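You operate a simulated robot arm through the tools that you are given. There is no shell and no other tool. Be economical: measure what you need, move in short steps, check, and stop when the job is done.

You run a simulated two-armed robot. Do the job below in one go: nothing can be reset, and whatever is moved stays where it is left.

## Task
Let the warm block cool, then mix its tube until the dark layer has gone.
Fine: heat off and the HOT lamp dark before you open; shut the lid again; leave the tube in the mixer's cup, mixer off. Set down upright: tube.

It is judged by the outcome, as a careful person would: the job done as asked, and still so three seconds after it is handed in. It fails if anything else is knocked over, pushed out of place, dropped, spilled or broken. A push-on lid holds only when it is set on centred and level and pressed home; a screw cap is set on level and turned clockwise until tight.

## Robot
Two 7-joint arms with fingered hands on one trunk that stands fixed in place. Base frame: the origin is at the foot of the trunk, x ahead of it, y to its left, z up. Lengths are in m, angles in rad, forces in N, time in s.
The left shoulder is at [0.058, 0.17, 1.238], the right one opposite. With the tool pointing down near the work surface each hand reaches from about 0.3 to 0.76 m from the base axis, measured 20 degrees to its own side. Payload 4 kg a hand.
The TCP of each hand is the grasp point between the finger pads, 0.026 m short of the fingertips. In the tool frame z runs along the fingers and y along their closing line. Largest opening 0.132 m; the body of the gripper starts 0.073 m behind the TCP. The gripper is a hand of 4 fingers: y runs from the thumb to the fingers, the wrist lies at [0, 0, -0.224] in the tool frame, and closing takes about 1.5 s.
Orientation is that of the tool frame in the base frame, as a unit quaternion [x, y, z, w]. With the fingers straight down and closing along the base's y, the tool's x points along the base's -x, its y along +y and its z along -z.

## Interface
- The arms move only by the tool arm_command. It takes "left_commands", "right_commands" or both (then of equal length, played together; a hand with none holds still); each is a list of rows, each a list of 3 entries, a list of its own where there are three numbers: the shift along the base's x, y, z in units of 50 mm (1.0 is 50 mm), then the turn, a rotation vector about the base's x, y, z in units of 6 degrees (1.0 is 6 degrees), then the gripper command, from -1 (shut) to 1 (fully open), values between in proportion. In form: [[[x, y, z], [ax, ay, az], gripper], ...]. A call has 1 to 8 rows; each row shifts and turns the commanded pose from where the row before left it. A call with a number of a shift or a turn outside -1 to 1 is refused whole. Each row takes 0.2 s and may step no farther than 0.05 m and 0.15 rad from the row before; otherwise, or with a gripper value out of range, the whole call is refused. A pose out of reach is approached as far as the arm can. The call stops where the force on the tool passes 40 N (or 10 N more than at its start, if that is more) or the arm is blocked; 0.2 s more then pass. Each finger travels about 0.108 m/s and halts on what it meets, pressing with about 30 N; the grip force reading is that of the motor and also rises with nothing between the fingers. The clock runs only during rows and for 0.2 s after the last one: add rows that do not move to give the fingers time. It gives the time, the measured TCP pose, the force on the tool (base axes), the opening and the grip force at its end, in the units of the frame above (readings bear some noise), with the torque about the TCP (base axes, N m) and any sound that the robot's microphone picked up, and new pictures: "pictures" is both (left out), scene, wrist or none (wrist: the cameras of the hands that moved).
- Cameras (640 x 400 px; columns grow to the right, rows downward): "scene" is now at [0.1344, 0.034, 1.4179]; the picture's right is [0.38, -0.93, 0.00], its down [-0.49, -0.20, -0.85] and it looks along [0.79, 0.32, -0.53] (base axes); focal length 246 px, centre (320, 200). "left" rides on the left gripper at [-0.073, 0.006, -0.094] in its tool frame; the picture's right is [-0.08, -1.00, 0.00], its down [0.78, -0.06, -0.62] and it looks along [0.61, -0.05, 0.79] (tool axes); focal length 230 px, centre (320, 200). "right" rides on the right gripper at [0.073, 0.006, -0.094] in its tool frame; the picture's right is [-0.08, 1.00, 0.00], its down [-0.78, -0.06, -0.62] and it looks along [-0.61, -0.05, 0.79] (tool axes); focal length 230 px, centre (320, 200). There is no depth. A picture from a camera that has moved, and an enlarged one, comes with that camera's place and axes in the base frame and with its lens.
- raise_lower(by): slides the trunk up (or, below 0, down) by that many m; the arms and the scene camera ride with it, the base frame stays. It gives what a move gives, with no picture.
- grasp_type(shape, hand): the hand has 4 fingers and takes this shape, open, in about a second: jaw (thumb against the fingers, like two jaws); tri (thumb and two fingers); tip (a fingertip pinch); poke (one finger out to press); point (the index stretched); flat (the hand flat); cup (the hand cupped); fist (a fist). The gripper value then closes the fingers along that shape, each until it touches; the sizes above hold for jaw. It gives what a move gives, with no picture.
- turn_head(pan, tilt): turns the head with the scene camera to pan (to the left, within 1.396 rad either way) and tilt (down, from -0.506 to 1.204), counted from straight ahead of the robot. It gives what a move gives, and a new picture of the scene camera.
- zoom(camera, box): a new picture of the part [left, top, right, bottom] of that camera's present view, enlarged. No time passes.
- sign_off(): hands the job in; it is judged then, once.

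Go step by step. Nothing tells you positions but the pictures and the camera data: compare them with the known pose of the tool, close in by small moves and look again before you grip or let go. The budget is 120 turns and 200 pictures, counting those below and the enlarged ones. Unless the task says otherwise, let go and move clear before handing in, and close with one line.

The tools are called as name(argument=value, ...) on one line, values as JSON. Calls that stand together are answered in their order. arm_command: Moves the arms, as the interface text tells. Its arguments: {"type":"object","properties":{"left_commands":{"type":"array","items":{"type":"array"}},"right_commands":{"type":"array","items":{"type":"array"}},"pictures":{"type":"string","enum":["both","scene","wrist","none"]}},"required":[]} The other tools are called the same way: raise_lower (by) slides the trunk up or down; grasp_type (shape, hand) gives the hand a shape; turn_head (pan, tilt) turns the head that bears the scene camera; zoom (camera, box) takes an enlarged picture of a part of a camera's view; sign_off () hands the job in.

At the start:

```text
clock: 0.0
left_eef_pos: [0.4101, 0.4869, 1.3045]
left_tcp_rot: [0.0, 1.0, 0.001, 0.0]
left_ft_force: [0.4, -0.8, -0.6]
left_ft_torque: [0.0, -0.01, 0.0]
left_gripper_width: 0.1318
left_grip_force: 0.2
left_shape: jaw
right_eef_pos: [0.4594, 0.0168, 1.3123]
right_tcp_rot: [0.0, 1.0, 0.0, -0.001]
right_ft_force: [0.2, 0.6, 0.3]
right_ft_torque: [0.0, -0.03, 0.0]
right_gripper_width: 0.1318
right_grip_force: 0.1
right_shape: jaw
trunk travel left (down, up): [-0.25, 0.101]
head pan, tilt: [0.387, 0.555]
```

scene: 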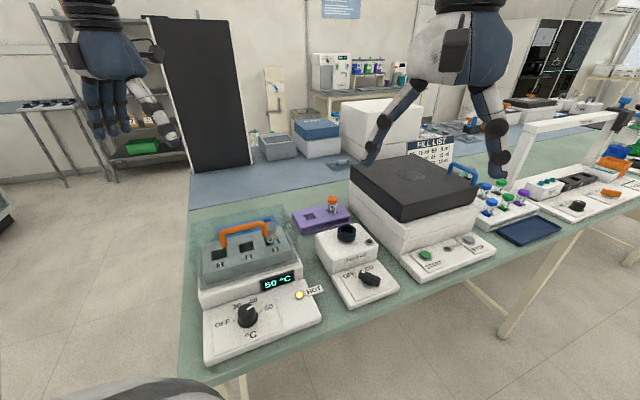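
right: 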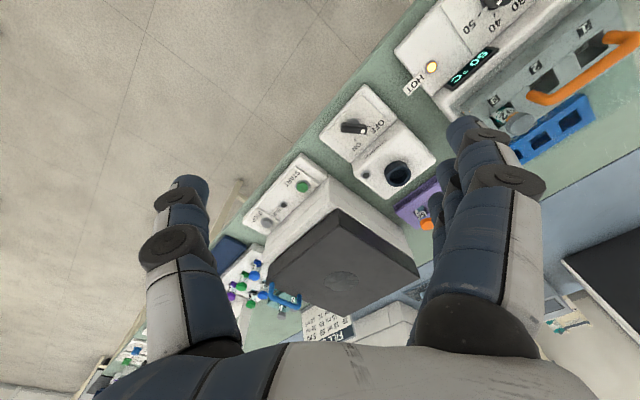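
left: 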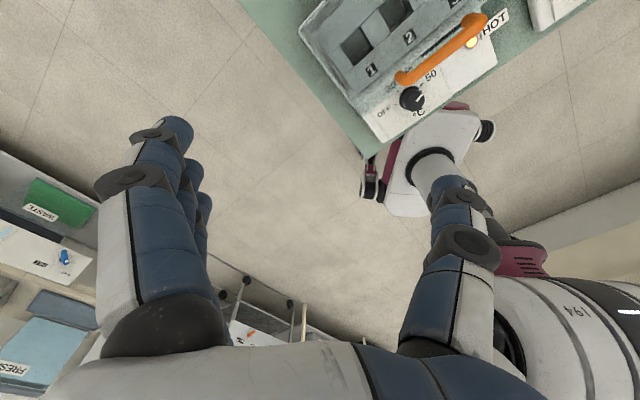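

I see a heating block (dial, HOT lamp, orange-handled transparent lid) at the left and a mixer with a dark cup and OFF/ON knob beside it. I'll look closer at both.

zoom(camera="scene", box=[180, 200, 340, 370])

zoom(camera="scene", box=[280, 180, 420, 320])

zoom(camera="left", box=[290, 0, 530, 150])

zoom(camera="right", box=[320, 0, 640, 200])

```text
2.35 times, centred on (260, 285) of scene
camera zoom: at [0.1344, 0.034, 1.4179], right [0.38, -0.93, 0.0], down [-0.49, -0.2, -0.85], along [0.79, 0.32, -0.53], focal length 579 px, centre (461, 0)
```

zoom: 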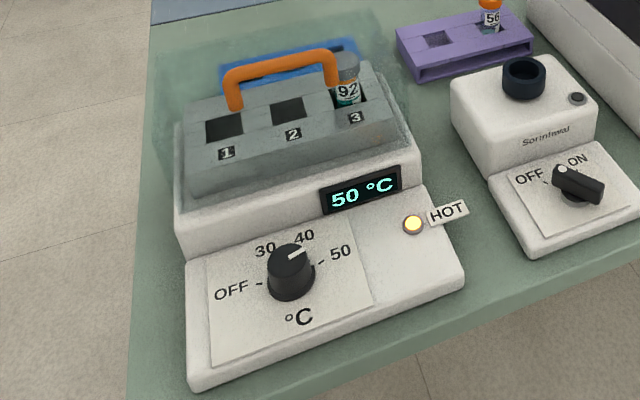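

```text
2.86 times, centred on (350, 250) of scene
camera zoom: at [0.1344, 0.034, 1.4179], right [0.38, -0.93, 0.0], down [-0.49, -0.2, -0.85], along [0.79, 0.32, -0.53], focal length 703 px, centre (234, 57)
```

zoom: 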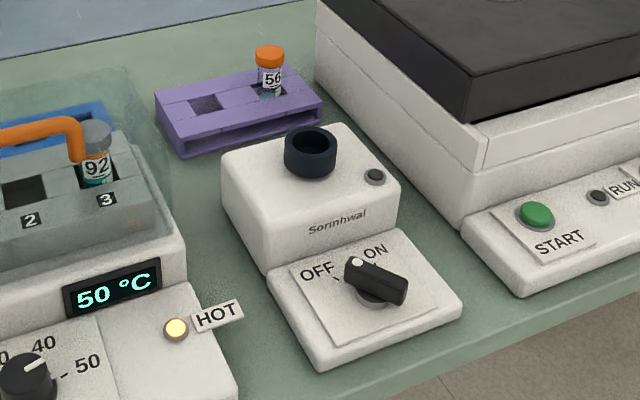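

```text
2.67 times, centred on (410, 75) of left
camera zoom: at [0.4826, 0.4928, 1.3991], right [0.08, -1.0, 0.0], down [-0.78, -0.06, 0.62], along [-0.61, -0.05, -0.79], focal length 614 px, centre (80, 533)
```

zoom: 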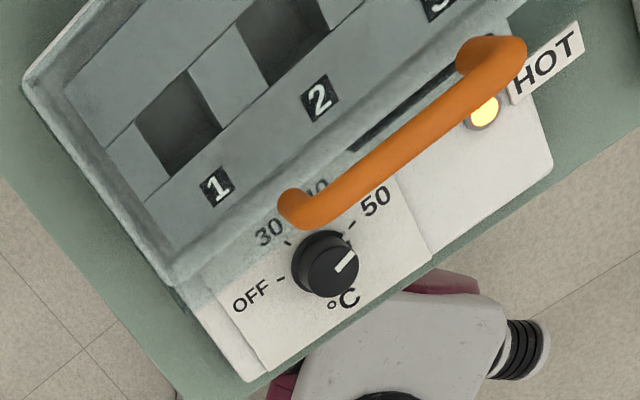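

```text
2.00 times, centred on (480, 100) of right
camera zoom: at [0.3871, 0.0219, 1.406], right [0.08, 1.0, 0.0], down [0.78, -0.06, 0.62], along [0.61, -0.05, -0.79], focal length 460 px, centre (0, 400)
```

zoom: 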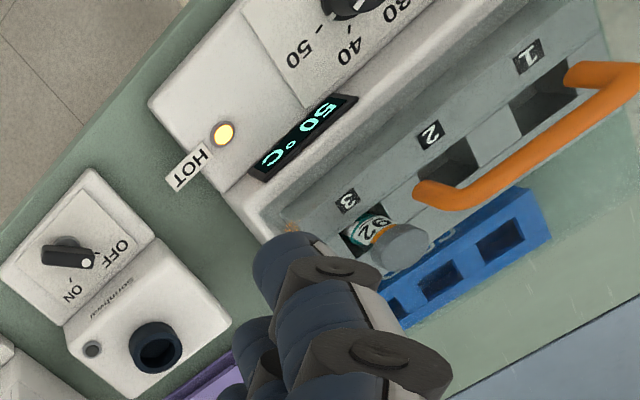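

The tube to use is no. 92 in slot 3 of the block, under a clear lid with an orange handle. The heater knob is near (0.38, 0.31, 0.93) and set to 50. I'll bring the left hand, in a fingertip pinch, above that knob.

grasp_type(hand="left", shape="tip")

arm_command(left_commands=[[[-0.1, -0.6, -0.6], [0, 0, 1], 0], [[-0.1, -0.6, -0.6], [0, 0, 1], 0], [[-0.1, -0.6, -0.6], [0, 0, 1], 0], [[-0.1, -0.6, -0.6], [0, 0, 1], 0], [[-0.1, -0.6, -0.6], [0, 0, 1], 0], [[-0.1, -0.6, -0.6], [0, 0, 1], 0], [[0, 0, -0.6], [0, 0, 0.8], 0], [[0, 0, 0], [0, 0, 0], 0]])

```text
clock: 0.9
left_eef_pos: [0.4095, 0.4876, 1.3039]
left_tcp_rot: [-0.001, 1.0, 0.0, 0.0]
left_ft_force: [1.1, -1.0, 0.1]
left_ft_torque: [-0.02, -0.02, 0.02]
left_gripper_width: 0.1318
left_grip_force: 0.1
left_shape: tip
right_eef_pos: [0.4589, 0.0174, 1.3125]
right_tcp_rot: [0.001, 1.0, 0.0, 0.0]
right_ft_force: [-1.0, 0.0, -0.3]
right_ft_torque: [-0.01, 0.01, 0.01]
right_gripper_width: 0.1317
right_grip_force: 0.0
right_shape: jaw
trunk travel left (down, up): [-0.25, 0.101]
head pan, tilt: [0.387, 0.555]
```

```text
clock: 2.7
left_eef_pos: [0.3809, 0.3087, 1.0947]
left_tcp_rot: [-0.355, 0.935, -0.017, 0.0]
left_ft_force: [-0.4, -0.7, 1.1]
left_ft_torque: [0.0, -0.01, 0.03]
left_gripper_width: 0.0668
left_grip_force: 0.1
left_shape: tip
right_eef_pos: [0.4593, 0.0152, 1.3121]
right_tcp_rot: [0.0, 1.0, 0.0, 0.0]
right_ft_force: [1.0, 0.2, 0.3]
right_ft_torque: [0.02, 0.0, -0.03]
right_gripper_width: 0.1316
right_grip_force: 0.2
right_shape: jaw
trunk travel left (down, up): [-0.25, 0.101]
head pan, tilt: [0.387, 0.555]
camera scene: at [0.1347, 0.0335, 1.4195], right [0.37, -0.93, 0.0], down [-0.48, -0.19, -0.86], along [0.8, 0.32, -0.51], focal length 246 px, centre (320, 200)
camera left: at [0.4296, 0.3633, 1.1887], right [0.72, -0.7, 0.03], down [-0.55, -0.55, 0.63], along [-0.42, -0.47, -0.78], focal length 230 px, centre (320, 200)
```

scene: 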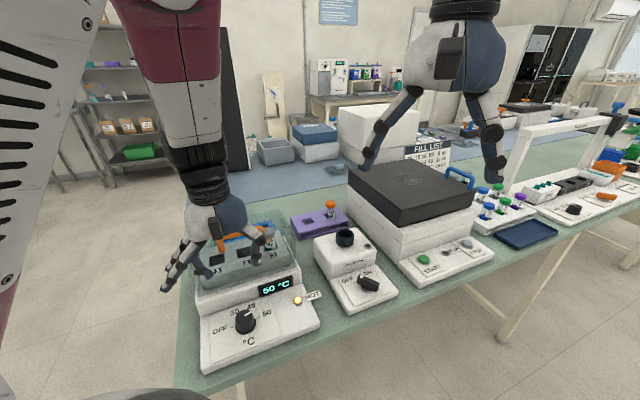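
left: 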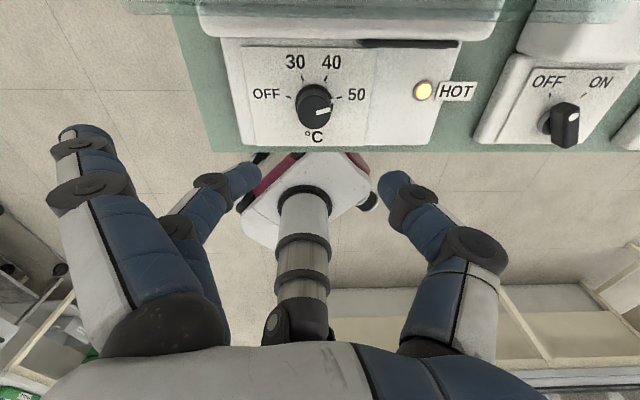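

The hand sits right above the knob with its yaw square to the panel. I'll go down partway with the pinch open and look again.

arm_command(left_commands=[[[0, 0, -0.5], [0, 0, 0], 0.1], [[0, 0, -0.5], [0, 0, 0], 0.1], [[0, 0, -0.5], [0, 0, 0], 0.1], [[0, 0, -0.5], [0, 0, 0], 0.1], [[0, 0, 0], [0, 0, 0], 0.1]])

zoom(camera="scene", box=[140, 180, 340, 370])

```text
clock: 3.9
left_eef_pos: [0.3791, 0.3061, 0.9974]
left_tcp_rot: [-0.348, 0.937, 0.001, 0.002]
left_ft_force: [-9.7, -8.1, 25.3]
left_ft_torque: [2.39, -2.46, 0.1]
left_gripper_width: 0.0717
left_grip_force: 0.0
left_shape: tip
right_eef_pos: [0.4563, 0.0123, 1.3147]
right_tcp_rot: [0.0, 1.0, 0.0, 0.002]
right_ft_force: [0.3, 0.1, 0.4]
right_ft_torque: [0.01, 0.0, 0.01]
right_gripper_width: 0.1318
right_grip_force: 0.0
right_shape: jaw
trunk travel left (down, up): [-0.25, 0.101]
head pan, tilt: [0.387, 0.555]
camera scene: at [0.131, 0.0312, 1.4186], right [0.38, -0.93, 0.0], down [-0.49, -0.2, -0.85], along [0.79, 0.32, -0.52], focal length 246 px, centre (320, 200)
camera left: at [0.4298, 0.3572, 1.0922], right [0.71, -0.7, 0.0], down [-0.56, -0.56, 0.61], along [-0.43, -0.44, -0.79], focal length 230 px, centre (320, 200)
```

scene: 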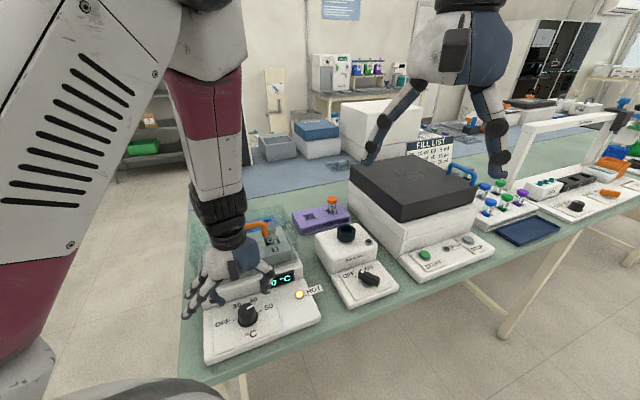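
left: 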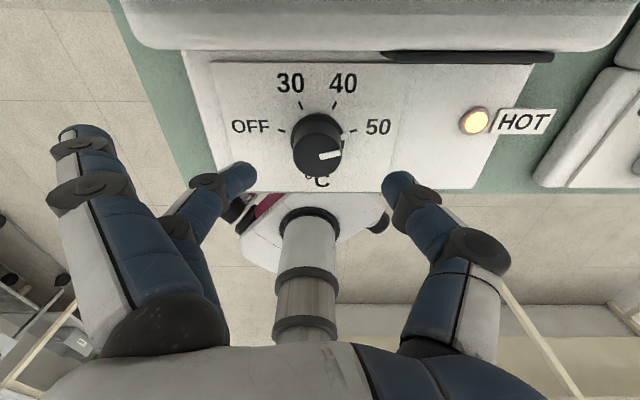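

```text
2.11 times, centred on (240, 275) of scene
camera zoom: at [0.131, 0.0312, 1.4186], right [0.38, -0.93, 0.0], down [-0.49, -0.2, -0.85], along [0.79, 0.32, -0.52], focal length 518 px, centre (488, 42)
```

zoom: 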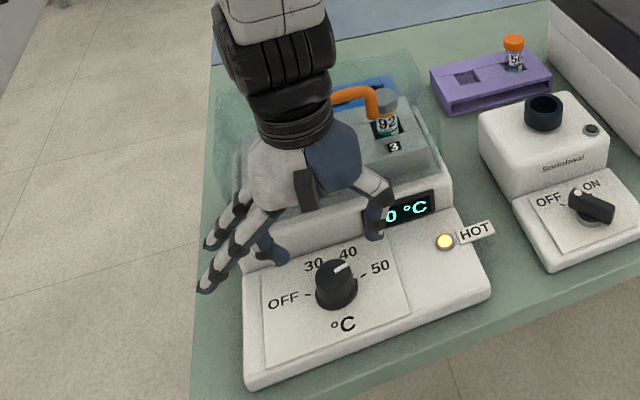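

I felt contact of about 25 N, so the back of the hand is touching the lid. I'll retreat up and towards the robot, then tilt the hand so the wrist stays clear of the lid.

arm_command(left_commands=[[[-0.3, -0.27, 0.5], [0, 0, 0], 0.1], [[-0.4, -0.35, 0.6], [0, 0, 0], 0.1], [[-0.2, -0.18, 0], [0.66, -0.75, 0], 0.1], [[0, 0, 0], [0.66, -0.75, 0], 0.1], [[0, 0, 0], [0.66, -0.75, 0], 0.1], [[0, 0, 0], [0.66, -0.75, 0], 0.1], [[0, 0, 0], [0.66, -0.75, 0], 0.1], [[0, 0, 0], [0.66, -0.75, 0], 0.1]])

zoom(camera="scene", box=[140, 180, 340, 370])

```text
clock: 5.7
left_eef_pos: [0.4064, 0.2524, 1.0497]
left_tcp_rot: [-0.36, 0.89, 0.084, 0.267]
left_ft_force: [-0.9, -0.7, -0.5]
left_ft_torque: [0.02, 0.02, -0.03]
left_gripper_width: 0.072
left_grip_force: 0.0
left_shape: tip
left hand out of reach, approached as far as the arm can: row 4, 5, 6, 7, 8
right_eef_pos: [0.4601, 0.0151, 1.3117]
right_tcp_rot: [0.0, 1.0, 0.0, -0.001]
right_ft_force: [-1.1, 0.1, 0.2]
right_ft_torque: [0.0, -0.01, -0.01]
right_gripper_width: 0.1317
right_grip_force: 0.0
right_shape: jaw
trunk travel left (down, up): [-0.25, 0.101]
head pan, tilt: [0.387, 0.555]
camera scene: at [0.1355, 0.0404, 1.4372], right [0.44, -0.9, 0.0], down [-0.3, -0.15, -0.94], along [0.85, 0.41, -0.34], focal length 246 px, centre (320, 200)
camera left: at [0.4074, 0.2673, 1.1684], right [0.73, -0.68, 0.08], down [-0.69, -0.72, 0.1], along [-0.01, -0.13, -0.99], focal length 230 px, centre (320, 200)
```

scene: 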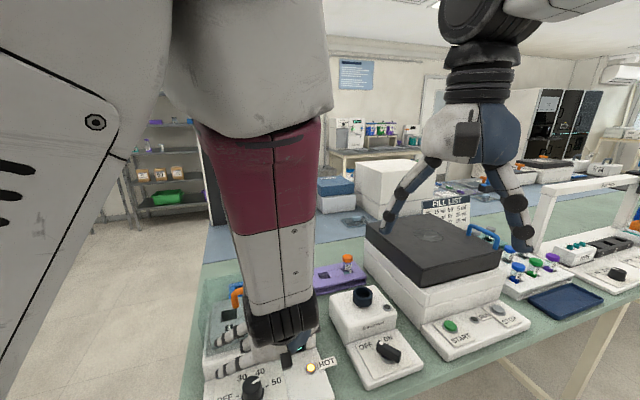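
left: 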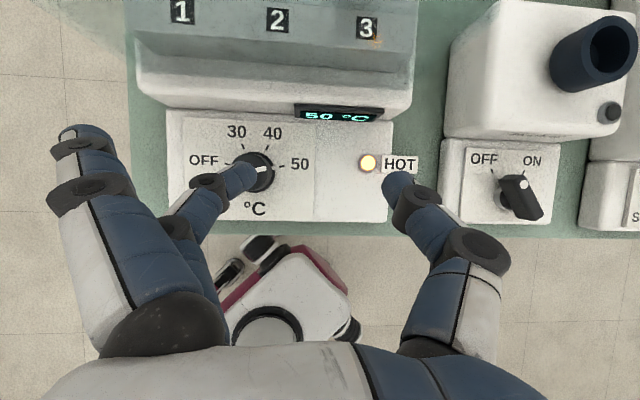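

```text
2.11 times, centred on (240, 275) of scene
camera zoom: at [0.1355, 0.0404, 1.4372], right [0.44, -0.9, 0.0], down [-0.3, -0.15, -0.94], along [0.85, 0.41, -0.34], focal length 518 px, centre (488, 42)
```

zoom: 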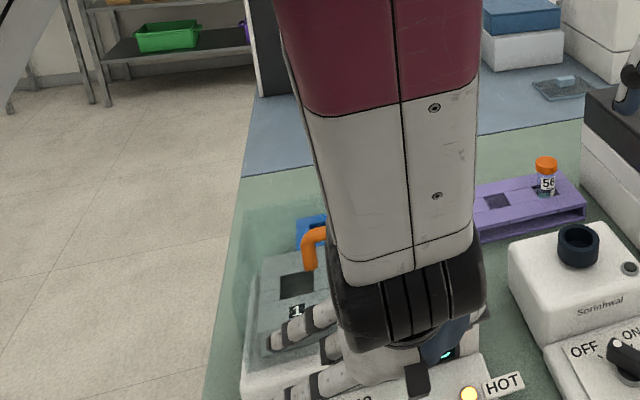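

The contact was the left hand's own camera housing on the lid handle, and tilting this hand goes out of reach. The right hand's camera is on the near side, so I'll clear the left hand away and turn the knob with the right.

arm_command(left_commands=[[[0, 0, 0.8], [-0.66, 0.75, 0], 0.1], [[0, 0.3, 0.8], [-0.66, 0.75, 0], 0.1], [[0, 0.6, 0.8], [-0.66, 0.75, 0], 0.1], [[0, 0.8, 0.6], [-0.66, 0.75, 0], 0.1], [[0, 0.8, 0.6], [-0.66, 0.75, 0], 0.1], [[0, 0.8, 0.4], [-0.66, 0.75, 0], 0.1], [[0, 0.8, 0], [0, 0, 0], 0.1], [[0, 0.8, 0], [0, 0, 0], 0.1]], pictures="none")

grasp_type(hand="right", shape="tip")

turn_head(pan=0.387, tilt=0.65)

zoom(camera="scene", box=[180, 150, 400, 330])

```text
clock: 7.5
left_eef_pos: [0.4101, 0.5014, 1.2542]
left_tcp_rot: [-0.348, 0.937, 0.0, -0.001]
left_ft_force: [0.2, -0.4, -0.7]
left_ft_torque: [-0.03, 0.02, 0.02]
left_gripper_width: 0.0724
left_grip_force: 0.1
left_shape: tip
right_eef_pos: [0.46, 0.0174, 1.3116]
right_tcp_rot: [0.0, 1.0, 0.0, 0.001]
right_ft_force: [-0.6, 0.4, -1.1]
right_ft_torque: [0.0, 0.03, 0.0]
right_gripper_width: 0.1319
right_grip_force: 0.0
right_shape: jaw
trunk travel left (down, up): [-0.25, 0.101]
head pan, tilt: [0.387, 0.555]
```

```text
clock: 8.4
left_eef_pos: [0.4105, 0.5002, 1.2547]
left_tcp_rot: [-0.349, 0.937, -0.001, 0.0]
left_ft_force: [-0.2, -0.1, 0.2]
left_ft_torque: [0.01, -0.02, 0.0]
left_gripper_width: 0.072
left_grip_force: 0.2
left_shape: tip
right_eef_pos: [0.4611, 0.0156, 1.3125]
right_tcp_rot: [0.0, 1.0, -0.001, 0.0]
right_ft_force: [1.1, 0.1, 0.3]
right_ft_torque: [-0.02, 0.01, 0.01]
right_gripper_width: 0.1321
right_grip_force: 0.1
right_shape: tip
trunk travel left (down, up): [-0.25, 0.101]
head pan, tilt: [0.387, 0.555]
```

```text
clock: 9.1
left_eef_pos: [0.4101, 0.4996, 1.2543]
left_tcp_rot: [-0.349, 0.937, 0.0, 0.0]
left_ft_force: [-0.4, -0.8, -0.4]
left_ft_torque: [0.03, -0.02, -0.02]
left_gripper_width: 0.0723
left_grip_force: 0.2
left_shape: tip
right_eef_pos: [0.4605, 0.0153, 1.313]
right_tcp_rot: [0.0, 1.0, 0.0, 0.0]
right_ft_force: [0.0, -0.4, 0.6]
right_ft_torque: [0.02, -0.02, -0.01]
right_gripper_width: 0.1318
right_grip_force: 0.1
right_shape: tip
trunk travel left (down, up): [-0.25, 0.101]
head pan, tilt: [0.387, 0.649]
camera scene: at [0.1317, 0.0328, 1.4096], right [0.38, -0.93, 0.0], down [-0.56, -0.23, -0.8], along [0.74, 0.3, -0.6], focal length 246 px, centre (320, 200)
```

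scene: 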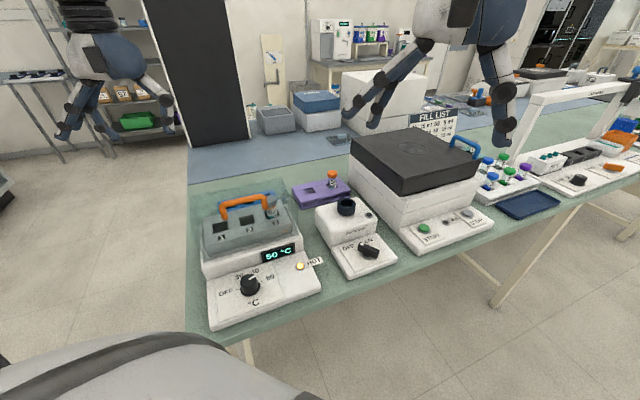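

```text
2.22 times, centred on (290, 240) of scene
camera zoom: at [0.1317, 0.0328, 1.4096], right [0.38, -0.93, 0.0], down [-0.56, -0.23, -0.8], along [0.74, 0.3, -0.6], focal length 547 px, centre (387, 111)
```

zoom: 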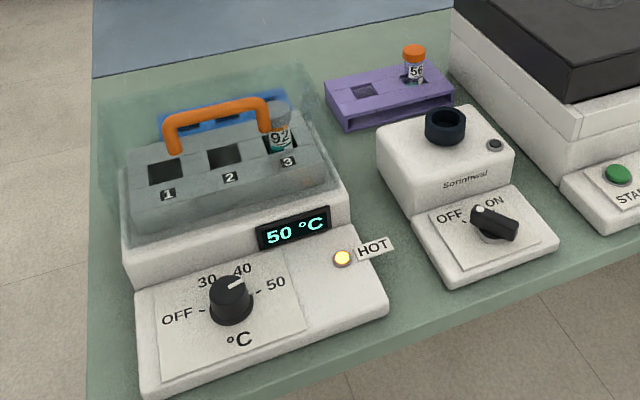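

The lid is undisturbed. I'll move the right hand above the heater knob, yawed to match the panel.

arm_command(right_commands=[[[-0.23, 0.84, -0.5], [0, 0, 1], 0], [[-0.23, 0.84, -0.5], [0, 0, 1], 0], [[-0.23, 0.84, -0.5], [0, 0, 1], 0], [[-0.23, 0.84, -0.5], [0, 0, 1], 0], [[-0.23, 0.84, -0.5], [0, 0, 1], 0], [[-0.23, 0.83, -0.5], [0, 0, 1], 0], [[-0.23, 0.83, -0.5], [0, 0, 0.95], 0], [[0, 0, 0], [0, 0, 0], 0]])

zoom(camera="scene", box=[180, 150, 400, 330])

```text
refused: row 1 steps farther than a row can; nothing moved
```

```text
2.22 times, centred on (290, 240) of scene
camera zoom: at [0.1317, 0.0328, 1.4096], right [0.38, -0.93, 0.0], down [-0.56, -0.23, -0.8], along [0.74, 0.3, -0.6], focal length 547 px, centre (387, 111)
```

zoom: 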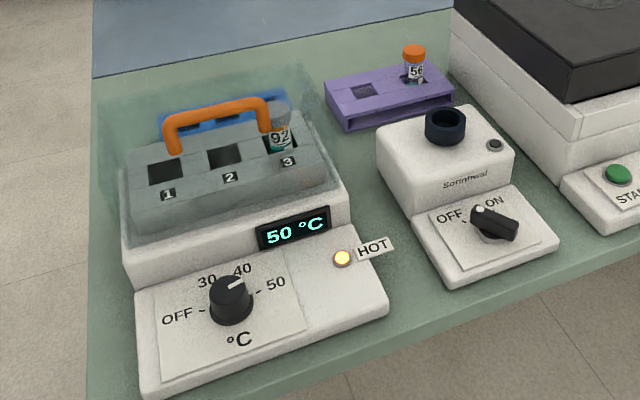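

That row stepped slightly too far, so I'll send it again with smaller rows.

arm_command(right_commands=[[[-0.2, 0.74, -0.5], [0, 0, 1], 0], [[-0.2, 0.73, -0.5], [0, 0, 1], 0], [[-0.2, 0.73, -0.5], [0, 0, 1], 0], [[-0.2, 0.73, -0.5], [0, 0, 1], 0], [[-0.2, 0.73, -0.5], [0, 0, 1], 0], [[-0.2, 0.73, -0.5], [0, 0, 1], 0], [[-0.2, 0.73, -0.5], [0, 0, 0.95], 0], [[-0.2, 0.73, -0.5], [0, 0, 0], 0]])

zoom(camera="scene", box=[180, 150, 400, 330])

```text
clock: 11.1
left_eef_pos: [0.4107, 0.4987, 1.2545]
left_tcp_rot: [-0.349, 0.937, 0.001, 0.0]
left_ft_force: [0.3, -0.3, -0.4]
left_ft_torque: [0.03, 0.02, -0.01]
left_gripper_width: 0.0724
left_grip_force: 0.0
left_shape: tip
right_eef_pos: [0.5155, 0.1706, 1.1609]
right_tcp_rot: [-0.302, 0.953, 0.018, 0.013]
right_ft_force: [0.1, -0.9, 0.2]
right_ft_torque: [-0.05, 0.0, 0.0]
right_gripper_width: 0.0663
right_grip_force: 0.1
right_shape: tip
right hand out of reach, approached as far as the arm can: row 6, 7, 8
trunk travel left (down, up): [-0.25, 0.101]
head pan, tilt: [0.387, 0.649]
stopped in row 8 (right hand): the arm was blocked; the commanded pose is now the measured one
camera scene: at [0.1324, 0.0316, 1.4095], right [0.38, -0.93, 0.0], down [-0.56, -0.23, -0.8], along [0.74, 0.3, -0.6], focal length 246 px, centre (320, 200)
camera right: at [0.451, 0.1299, 1.2519], right [-0.51, 0.86, 0.03], down [0.67, 0.38, 0.64], along [0.54, 0.35, -0.77], focal length 230 px, centre (320, 200)
```

scene: 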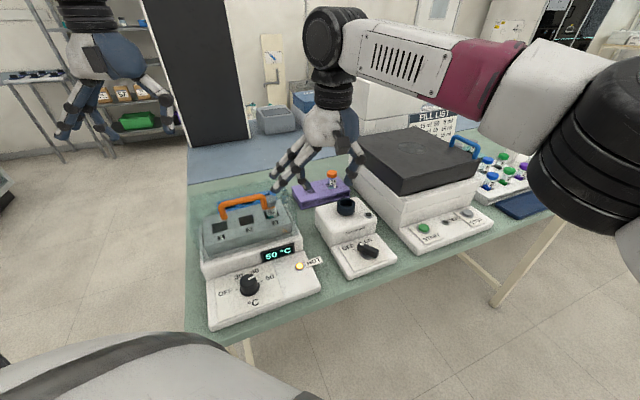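
right: 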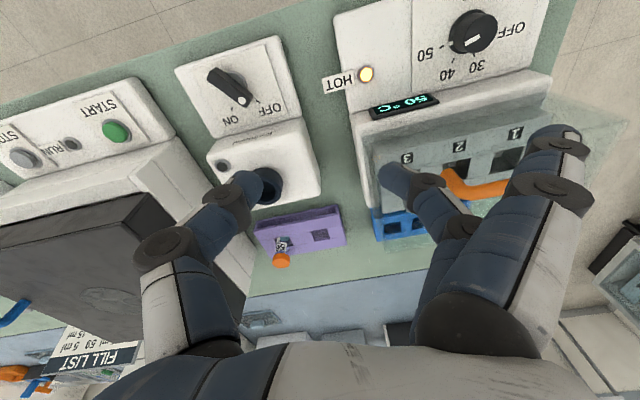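

```text
2.22 times, centred on (290, 240) of scene
camera zoom: at [0.1324, 0.0316, 1.4095], right [0.38, -0.93, 0.0], down [-0.56, -0.23, -0.8], along [0.74, 0.3, -0.6], focal length 547 px, centre (387, 111)
```

zoom: 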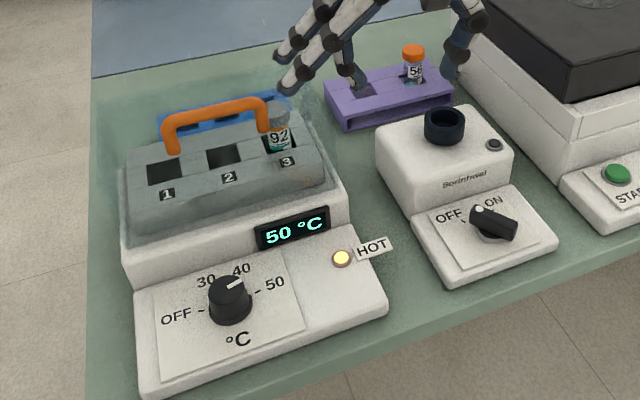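

The right arm can't reach that far left. I'll withdraw it and instead spin the left hand half a turn, so its camera faces away from the lid.

arm_command(left_commands=[[[0, 0, 0], [0, 0, -1], 0.1], [[0, 0, 0], [0, 0, -1], 0.1], [[0, 0, 0], [0, 0, -1], 0.1], [[0, 0, 0], [0, 0, -1], 0.1], [[0, 0, 0], [0, 0, -1], 0.1], [[0, 0, 0], [0, 0, -1], 0.1], [[0, 0, 0], [0, 0, -1], 0.1], [[0, 0, 0], [0, 0, -1], 0.1]], right_commands=[[[0, -0.3, 0.5], [0, 0, -1], 0.1], [[0, -0.6, 0.3], [0, 0, -1], 0.1], [[0, -0.6, 0.3], [0, 0, -1], 0.1], [[0, -0.6, 0.2], [0, 0, -1], 0.1], [[0, -0.6, 0], [0, 0, -1], 0.1], [[0, -0.6, 0], [0, 0, -0.8], 0.1], [[0, -0.6, 0], [0, 0, 0], 0.1], [[0, 0, 0], [0, 0, 0], 0.1]], pictures="none")

arm_command(left_commands=[[[0, 0, 0], [0, 0, -1], 0.1], [[0, 0, 0], [0, 0, -1], 0.1], [[0, 0, 0], [0, 0, -1], 0.1], [[0, 0, 0], [0, 0, -1], 0.1], [[0, 0, 0], [0, 0, -1], 0.1], [[0, 0, 0], [0, 0, -1], 0.1], [[0, 0, 0], [0, 0, -1], 0.1], [[0, 0, 0], [0, 0, -1], 0.1]], pictures="none")

arm_command(left_commands=[[[0, 0, 0], [0, 0, -1], 0.1], [[0, 0, 0], [0, 0, -1], 0.1], [[0, 0, 0], [0, 0, -1], 0.1], [[0, 0, 0], [0, 0, -1], 0.1], [[0, 0, 0], [0, 0, -1], 0.1], [[0, 0, 0], [0, 0, -1], 0.1], [[0, 0, 0], [0, 0, -1], 0.1], [[0, 0, 0], [0, 0, -1], 0.1]], pictures="none")

```text
clock: 12.9
left_eef_pos: [0.4114, 0.4999, 1.2541]
left_tcp_rot: [0.063, 0.998, 0.0, 0.0]
left_ft_force: [0.0, 0.0, 0.5]
left_ft_torque: [-0.03, -0.04, 0.03]
left_gripper_width: 0.0724
left_grip_force: 0.1
left_shape: tip
right_eef_pos: [0.5111, -0.0196, 1.2226]
right_tcp_rot: [-0.006, 1.0, 0.012, 0.017]
right_ft_force: [-0.4, 0.2, 1.3]
right_ft_torque: [-0.03, 0.01, -0.01]
right_gripper_width: 0.0719
right_grip_force: 0.1
right_shape: tip
trunk travel left (down, up): [-0.25, 0.101]
head pan, tilt: [0.387, 0.649]
```

```text
clock: 14.7
left_eef_pos: [0.4099, 0.5001, 1.2536]
left_tcp_rot: [0.465, 0.886, 0.0, 0.001]
left_ft_force: [0.0, 0.6, -0.1]
left_ft_torque: [0.0, 0.0, 0.02]
left_gripper_width: 0.0723
left_grip_force: 0.1
left_shape: tip
right_eef_pos: [0.5106, -0.0196, 1.2233]
right_tcp_rot: [-0.007, 1.0, 0.011, 0.017]
right_ft_force: [0.3, -0.3, 0.1]
right_ft_torque: [-0.03, -0.03, -0.04]
right_gripper_width: 0.072
right_grip_force: 0.1
right_shape: tip
trunk travel left (down, up): [-0.25, 0.101]
head pan, tilt: [0.387, 0.649]
```

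```text
clock: 16.5
left_eef_pos: [0.4116, 0.5006, 1.2539]
left_tcp_rot: [0.768, 0.641, 0.0, 0.0]
left_ft_force: [0.1, -0.5, 0.9]
left_ft_torque: [0.0, -0.03, 0.01]
left_gripper_width: 0.0723
left_grip_force: 0.0
left_shape: tip
left hand out of reach, approached as far as the arm can: row 8
right_eef_pos: [0.51, -0.0204, 1.2242]
right_tcp_rot: [-0.005, 1.0, 0.012, 0.016]
right_ft_force: [-0.3, 0.5, -0.1]
right_ft_torque: [-0.01, -0.01, -0.01]
right_gripper_width: 0.072
right_grip_force: 0.0
right_shape: tip
trunk travel left (down, up): [-0.25, 0.101]
head pan, tilt: [0.387, 0.649]
```

The left wrist reaches about -100° here, and more should be possible nearer the knob. I'll move over the knob and keep turning.

arm_command(left_commands=[[[-0.1, -0.64, -0.4], [0, 0, 0], 0.1], [[-0.1, -0.64, -0.4], [0, 0, 0], 0.1], [[-0.1, -0.64, -0.4], [0, 0, 0], 0.1], [[-0.1, -0.64, -0.4], [0, 0, -1], 0.1], [[-0.1, -0.64, -0.4], [0, 0, -1], 0.1], [[-0.1, -0.64, -0.4], [0, 0, -1], 0.1], [[0, 0, -0.6], [0, 0, -1], 0.1], [[0, 0, 0], [0, 0, 0], 0.1]])

zoom(camera="scene", box=[140, 150, 340, 330])

```text
clock: 18.3
left_eef_pos: [0.3798, 0.3068, 1.105]
left_tcp_rot: [0.884, 0.467, 0.0, 0.0]
left_ft_force: [-0.6, 1.0, 0.1]
left_ft_torque: [-0.01, 0.01, 0.02]
left_gripper_width: 0.0724
left_grip_force: 0.1
left_shape: tip
right_eef_pos: [0.5102, -0.0204, 1.2243]
right_tcp_rot: [-0.007, 1.0, 0.011, 0.016]
right_ft_force: [0.5, 0.1, -0.4]
right_ft_torque: [-0.02, 0.02, 0.01]
right_gripper_width: 0.0716
right_grip_force: 0.1
right_shape: tip
trunk travel left (down, up): [-0.25, 0.101]
head pan, tilt: [0.387, 0.649]
camera scene: at [0.1315, 0.0321, 1.4096], right [0.38, -0.93, 0.0], down [-0.56, -0.23, -0.8], along [0.74, 0.3, -0.6], focal length 246 px, centre (320, 200)
camera left: at [0.3425, 0.2433, 1.2003], right [-0.87, 0.5, 0.0], down [0.39, 0.68, 0.62], along [0.31, 0.54, -0.79], focal length 230 px, centre (320, 200)
```

scene: 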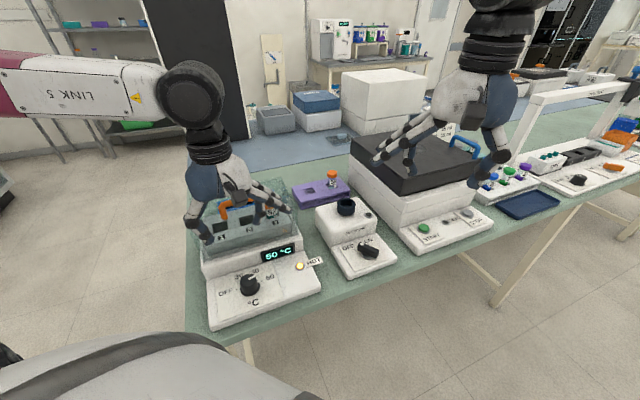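
left: 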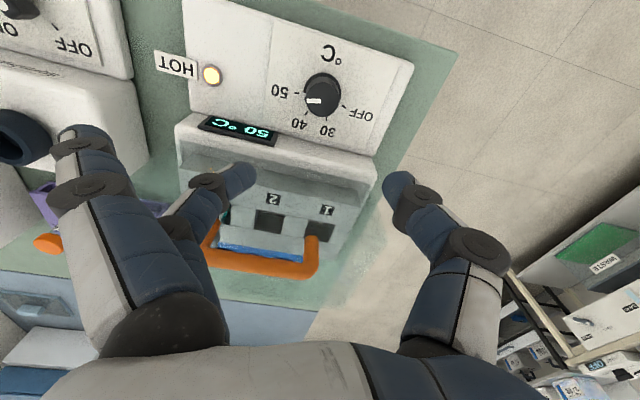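

```text
2.22 times, centred on (240, 240) of scene
camera zoom: at [0.1315, 0.0321, 1.4096], right [0.38, -0.93, 0.0], down [-0.56, -0.23, -0.8], along [0.74, 0.3, -0.6], focal length 547 px, centre (498, 111)
```

zoom: 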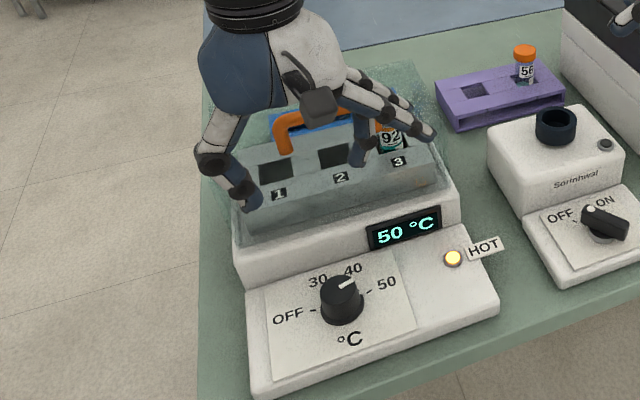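

The yaw is now -124° and the camera faces me, so I can see the knob well. I'll turn a little more and descend.

arm_command(left_commands=[[[0, 0, 0], [0, 0, -1], 0.1], [[0, 0, 0], [0, 0, -1], 0.1], [[0, 0, -0.5], [0, 0, 0], 0.1], [[0, 0, -0.5], [0, 0, 0], 0.1], [[0, 0, -0.5], [0, 0, 0], 0.1], [[0, 0, -0.5], [0, 0, 0], 0.1], [[0, 0, -0.4], [0, 0, 0], 0.1], [[0, 0, 0], [0, 0, 0], 0.1]])

zoom(camera="scene", box=[140, 150, 340, 330])

```text
clock: 20.1
left_eef_pos: [0.3806, 0.3076, 0.9842]
left_tcp_rot: [0.928, 0.373, 0.0, 0.0]
left_ft_force: [-0.2, -0.2, -0.3]
left_ft_torque: [-0.03, -0.01, -0.01]
left_gripper_width: 0.0724
left_grip_force: 0.0
left_shape: tip
right_eef_pos: [0.5092, -0.0198, 1.2251]
right_tcp_rot: [-0.006, 1.0, 0.012, 0.016]
right_ft_force: [0.0, -0.1, -0.8]
right_ft_torque: [0.02, 0.01, 0.0]
right_gripper_width: 0.0722
right_grip_force: 0.1
right_shape: tip
trunk travel left (down, up): [-0.25, 0.101]
head pan, tilt: [0.387, 0.649]
camera scene: at [0.1315, 0.0328, 1.4096], right [0.38, -0.93, 0.0], down [-0.56, -0.23, -0.8], along [0.74, 0.3, -0.6], focal length 246 px, centre (320, 200)
camera left: at [0.3309, 0.2525, 1.079], right [-0.75, 0.67, 0.0], down [0.52, 0.59, 0.62], along [0.41, 0.46, -0.79], focal length 230 px, centre (320, 200)
```

scene: 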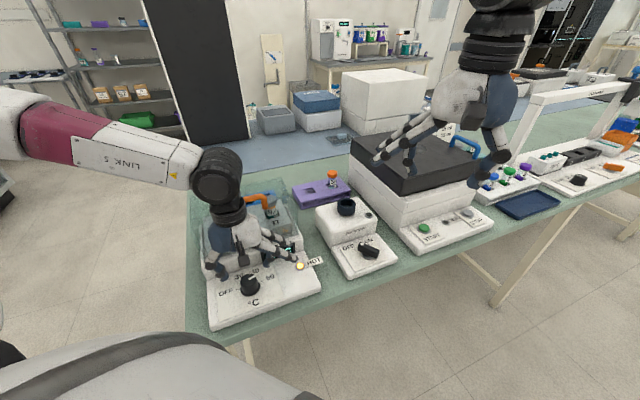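
left: 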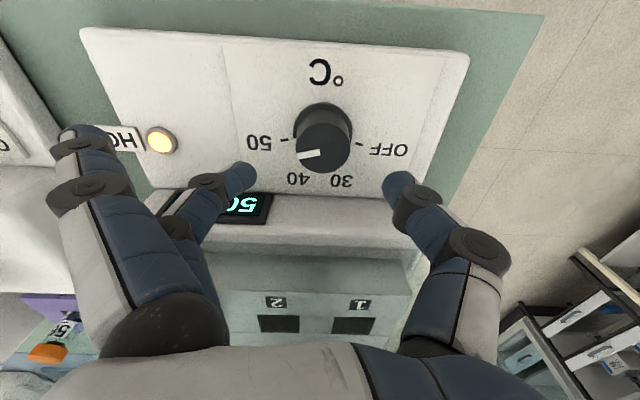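

```text
2.22 times, centred on (240, 240) of scene
camera zoom: at [0.1315, 0.0328, 1.4096], right [0.38, -0.93, 0.0], down [-0.56, -0.23, -0.8], along [0.74, 0.3, -0.6], focal length 547 px, centre (498, 111)
```

zoom: 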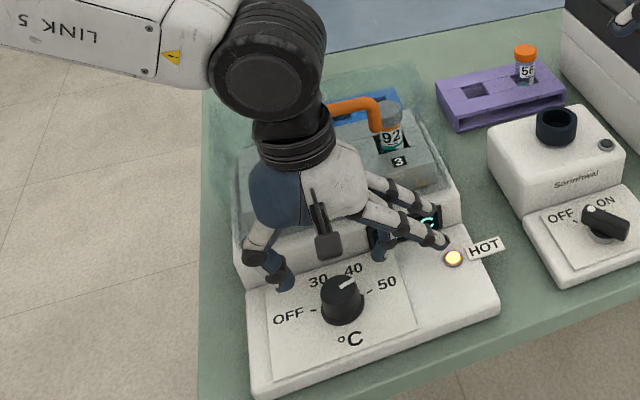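

No contact at this height, and the knob is centred under the fingers. I'll go down and pinch it.

arm_command(left_commands=[[[0, 0, -0.4], [0, 0, 0], 0.1], [[0, 0, -0.4], [0, 0, 0], 0.1], [[0, 0, 0], [0, 0, 0], -1], [[0, 0, 0], [0, 0, 0], -1], [[0, 0, 0], [0, 0, 0], -1], [[0, 0, 0], [0, 0, 0], -1], [[0, 0, 0], [0, 0, 0], -1]], pictures="wrist")

zoom(camera="scene", box=[180, 220, 340, 330])

```text
clock: 21.7
left_eef_pos: [0.3799, 0.3071, 0.9442]
left_tcp_rot: [0.928, 0.373, 0.001, 0.0]
left_ft_force: [1.7, 0.9, -3.0]
left_ft_torque: [0.06, -0.06, -0.05]
left_gripper_width: 0.0287
left_grip_force: 30.0
left_shape: tip
right_eef_pos: [0.5108, -0.0209, 1.2236]
right_tcp_rot: [-0.006, 1.0, 0.011, 0.016]
right_ft_force: [0.4, 0.3, 0.3]
right_ft_torque: [0.02, 0.02, 0.0]
right_gripper_width: 0.0723
right_grip_force: 0.0
right_shape: tip
trunk travel left (down, up): [-0.25, 0.101]
head pan, tilt: [0.387, 0.649]
camera left: at [0.3305, 0.2519, 1.0394], right [-0.75, 0.67, 0.0], down [0.52, 0.59, 0.62], along [0.41, 0.46, -0.79], focal length 230 px, centre (320, 200)
```

left: 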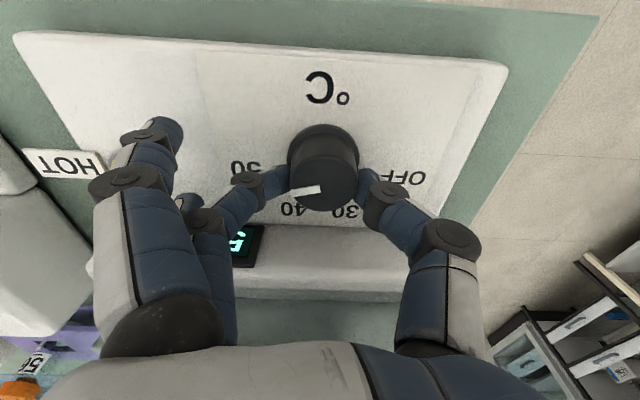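

```text
3.64 times, centred on (260, 275) of scene
camera zoom: at [0.1322, 0.0332, 1.4095], right [0.38, -0.93, 0.0], down [-0.56, -0.23, -0.8], along [0.74, 0.3, -0.6], focal length 895 px, centre (538, -73)
```

zoom: 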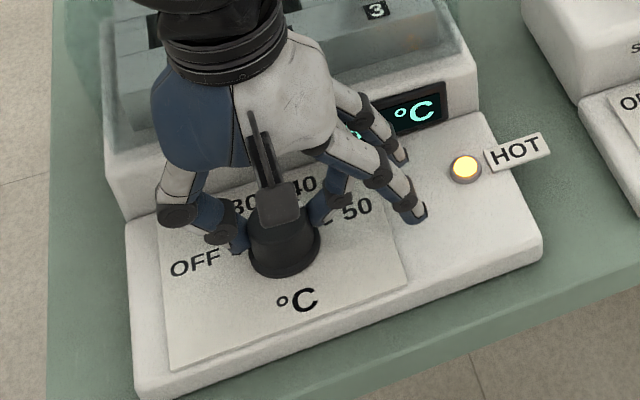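

The fingers pinch the knob on its far side, about 10 mm off centre. I'll open, shift towards the robot and pinch again.

arm_command(left_commands=[[[0, 0, 0], [0, 0, 0], 0.0], [[0, 0, 0], [0, 0, 0], 0.0], [[-0.13, -0.15, 0], [0, 0, 0], 0.0], [[0, 0, 0], [0, 0, 0], -1], [[0, 0, 0], [0, 0, 0], -1], [[0, 0, 0], [0, 0, 0], -1], [[0, 0, 0], [0, 0, 0], -1]], pictures="wrist")

```text
clock: 23.3
left_eef_pos: [0.3731, 0.2992, 0.9468]
left_tcp_rot: [0.928, 0.373, 0.0, 0.0]
left_ft_force: [-4.2, -4.1, -3.4]
left_ft_torque: [-0.07, 0.02, 0.01]
left_gripper_width: 0.0287
left_grip_force: 29.9
left_shape: tip
right_eef_pos: [0.5093, -0.0197, 1.2239]
right_tcp_rot: [-0.006, 1.0, 0.011, 0.017]
right_ft_force: [-0.3, -0.9, 0.0]
right_ft_torque: [0.0, -0.02, 0.04]
right_gripper_width: 0.072
right_grip_force: 0.0
right_shape: tip
trunk travel left (down, up): [-0.25, 0.101]
head pan, tilt: [0.387, 0.649]
camera left: at [0.3234, 0.244, 1.0396], right [-0.75, 0.67, 0.0], down [0.52, 0.59, 0.62], along [0.41, 0.46, -0.79], focal length 230 px, centre (320, 200)
```

left: 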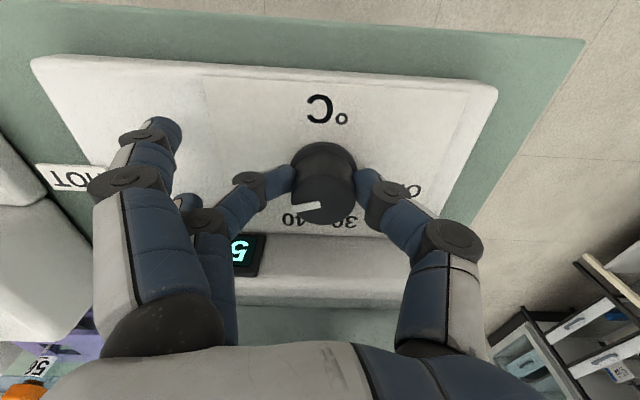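

Now the pinch is centred. I'll turn a few degrees anticlockwise to check that the knob follows.

arm_command(left_commands=[[[0, 0, 0], [0, 0, 1], -1], [[0, 0, 0], [0, 0, 1], -1], [[0, 0, 0], [0, 0, 1], -1], [[0, 0, 0], [0, 0, 0], -1]], pictures="wrist")

```text
clock: 24.3
left_eef_pos: [0.3727, 0.2983, 0.945]
left_tcp_rot: [0.858, 0.514, 0.0, 0.0]
left_ft_force: [1.9, -6.6, -0.8]
left_ft_torque: [-0.16, -0.09, -0.02]
left_gripper_width: 0.0282
left_grip_force: 29.8
left_shape: tip
right_eef_pos: [0.5109, -0.0205, 1.2241]
right_tcp_rot: [-0.006, 1.0, 0.012, 0.017]
right_ft_force: [-0.4, 0.8, -0.2]
right_ft_torque: [0.01, -0.02, -0.01]
right_gripper_width: 0.072
right_grip_force: 0.1
right_shape: tip
trunk travel left (down, up): [-0.25, 0.101]
head pan, tilt: [0.387, 0.649]
camera left: at [0.3437, 0.2314, 1.0394], right [-0.92, 0.4, 0.0], down [0.32, 0.72, 0.62], along [0.25, 0.56, -0.79], focal length 230 px, centre (320, 200)
```

left: 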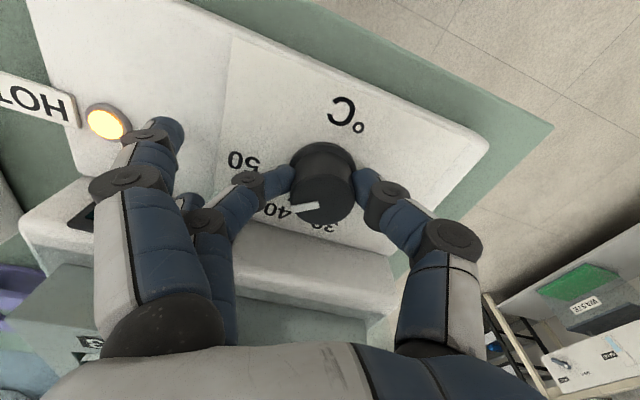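

The knob follows and there's no contact, so I'll continue.

arm_command(left_commands=[[[0, 0, 0], [0, 0, 1], -1], [[0, 0, 0], [0, 0, 1], -1], [[0, 0, 0], [0, 0, 1], -1], [[0, 0, 0], [0, 0, 1], -1], [[0, 0, 0], [0, 0, 0], -1]], pictures="wrist")

```text
clock: 25.2
left_eef_pos: [0.3704, 0.2909, 0.9464]
left_tcp_rot: [0.754, 0.657, -0.007, 0.007]
left_ft_force: [-5.0, -33.3, -3.4]
left_ft_torque: [-0.67, 0.18, -1.55]
left_gripper_width: 0.0245
left_grip_force: 30.0
left_shape: tip
right_eef_pos: [0.509, -0.0208, 1.224]
right_tcp_rot: [-0.006, 1.0, 0.011, 0.017]
right_ft_force: [-0.4, 0.6, 0.6]
right_ft_torque: [-0.03, -0.02, 0.03]
right_gripper_width: 0.072
right_grip_force: 0.0
right_shape: tip
trunk travel left (down, up): [-0.25, 0.101]
head pan, tilt: [0.387, 0.649]
stopped in row 4 (left hand): the force on the tool passed its limit at 46 N (the readings are from after the stop); the commanded pose is now the measured one
camera left: at [0.3645, 0.2198, 1.0418], right [-1.0, 0.06, 0.0], down [0.05, 0.8, 0.6], along [0.04, 0.6, -0.8], focal length 230 px, centre (320, 200)
```

left: 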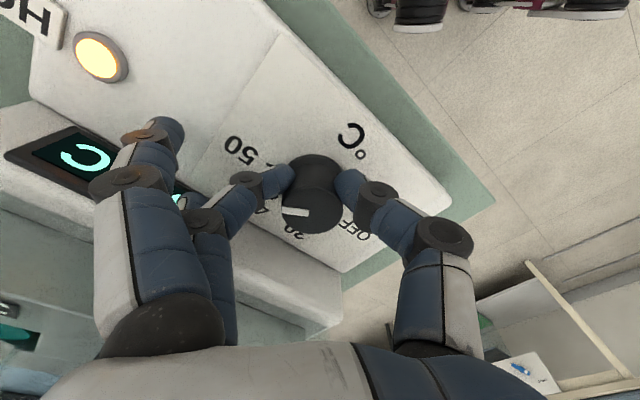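

The extended fingers met the housing after about 38° of turn. I'll let go, swing back and re-grip for the next stroke.

arm_command(left_commands=[[[0, 0, 0], [0, 0, 0], 0.0], [[0, 0, 0], [0, 0, 0], 0.0], [[0.0, 0.0, 0], [0, 0, -1], 0.0], [[0.05, 0.15, 0], [0, 0, -1], 0.0], [[0, 0, 0], [0, 0, -1], 0.0], [[0, 0, 0], [0, 0, -1], 0.0], [[0, 0, 0], [0, 0, -1], 0.0], [[0, 0, 0], [0, 0, -1], 0.0]], pictures="none")

arm_command(left_commands=[[[0, 0, 0], [0, 0, -1], 0.0], [[0, 0, 0], [0, 0, -1], 0.0], [[0, 0, 0], [0, 0, -1], 0.0], [[0, 0, 0], [0, 0, 0], 0.0]], pictures="wrist")

```text
clock: 27.0
left_eef_pos: [0.373, 0.3034, 0.946]
left_tcp_rot: [0.919, 0.393, -0.004, 0.001]
left_ft_force: [-0.4, 0.8, -0.6]
left_ft_torque: [0.02, 0.03, -0.03]
left_gripper_width: 0.0651
left_grip_force: 0.1
left_shape: tip
right_eef_pos: [0.5095, -0.0199, 1.2234]
right_tcp_rot: [-0.006, 1.0, 0.011, 0.016]
right_ft_force: [-0.1, -0.7, -0.1]
right_ft_torque: [-0.01, -0.03, 0.01]
right_gripper_width: 0.0719
right_grip_force: 0.1
right_shape: tip
trunk travel left (down, up): [-0.25, 0.101]
head pan, tilt: [0.387, 0.649]
```

```text
clock: 27.8
left_eef_pos: [0.3712, 0.3012, 0.9355]
left_tcp_rot: [0.954, 0.301, 0.01, 0.002]
left_ft_force: [-4.6, -2.0, 31.3]
left_ft_torque: [0.49, 0.67, 0.05]
left_gripper_width: 0.0657
left_grip_force: 0.0
left_shape: tip
left hand out of reach, approached as far as the arm can: row 2, 3
right_eef_pos: [0.5088, -0.0218, 1.2232]
right_tcp_rot: [-0.007, 1.0, 0.012, 0.016]
right_ft_force: [1.2, -0.3, 0.0]
right_ft_torque: [-0.01, 0.05, 0.0]
right_gripper_width: 0.072
right_grip_force: 0.0
right_shape: tip
trunk travel left (down, up): [-0.25, 0.101]
head pan, tilt: [0.387, 0.649]
stopped in row 4 (left hand): the force on the tool passed its limit at 80 N (the readings are from after the stop); the commanded pose is now the measured one
camera left: at [0.3122, 0.2541, 1.0294], right [-0.64, 0.77, -0.01], down [0.59, 0.5, 0.63], along [0.49, 0.39, -0.78], focal length 230 px, centre (320, 200)
```

left: 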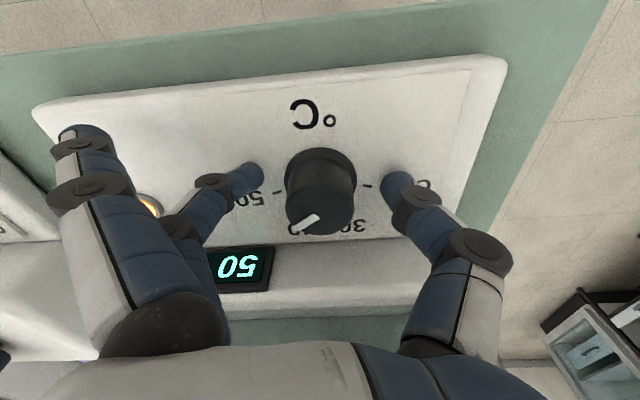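

That was the arm's limit, and the fingertips dipped onto the panel. I'll rise 10 mm, back off slightly and re-grip.

arm_command(left_commands=[[[0, 0, 0.22], [0, 0, 0], 0.0], [[0.03, 0, 0], [0, 0, 0.8], 0.0], [[0, 0, 0], [0, 0, 0], 0.0], [[0, 0, 0], [0, 0, 0], -1], [[0, 0, 0], [0, 0, 0], -1], [[0, 0, 0], [0, 0, 0], -1], [[0, 0, 0], [0, 0, 0], -1]], pictures="wrist")

```text
clock: 29.4
left_eef_pos: [0.3726, 0.304, 0.944]
left_tcp_rot: [0.94, 0.342, 0.009, 0.002]
left_ft_force: [-0.4, -1.8, -3.0]
left_ft_torque: [-0.04, 0.05, 0.0]
left_gripper_width: 0.03
left_grip_force: 29.8
left_shape: tip
right_eef_pos: [0.51, -0.0196, 1.2231]
right_tcp_rot: [-0.007, 1.0, 0.011, 0.015]
right_ft_force: [0.0, 0.1, 0.6]
right_ft_torque: [0.0, 0.02, 0.0]
right_gripper_width: 0.0718
right_grip_force: 0.1
right_shape: tip
trunk travel left (down, up): [-0.25, 0.101]
head pan, tilt: [0.387, 0.649]
camera left: at [0.3176, 0.2521, 1.0384], right [-0.7, 0.71, -0.01], down [0.55, 0.55, 0.63], along [0.45, 0.43, -0.78], focal length 230 px, centre (320, 200)
```

left: 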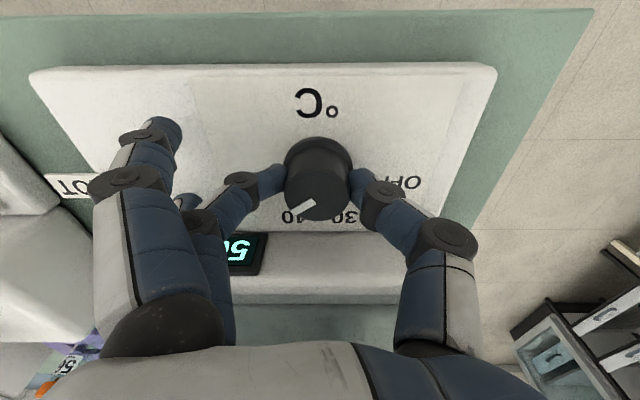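

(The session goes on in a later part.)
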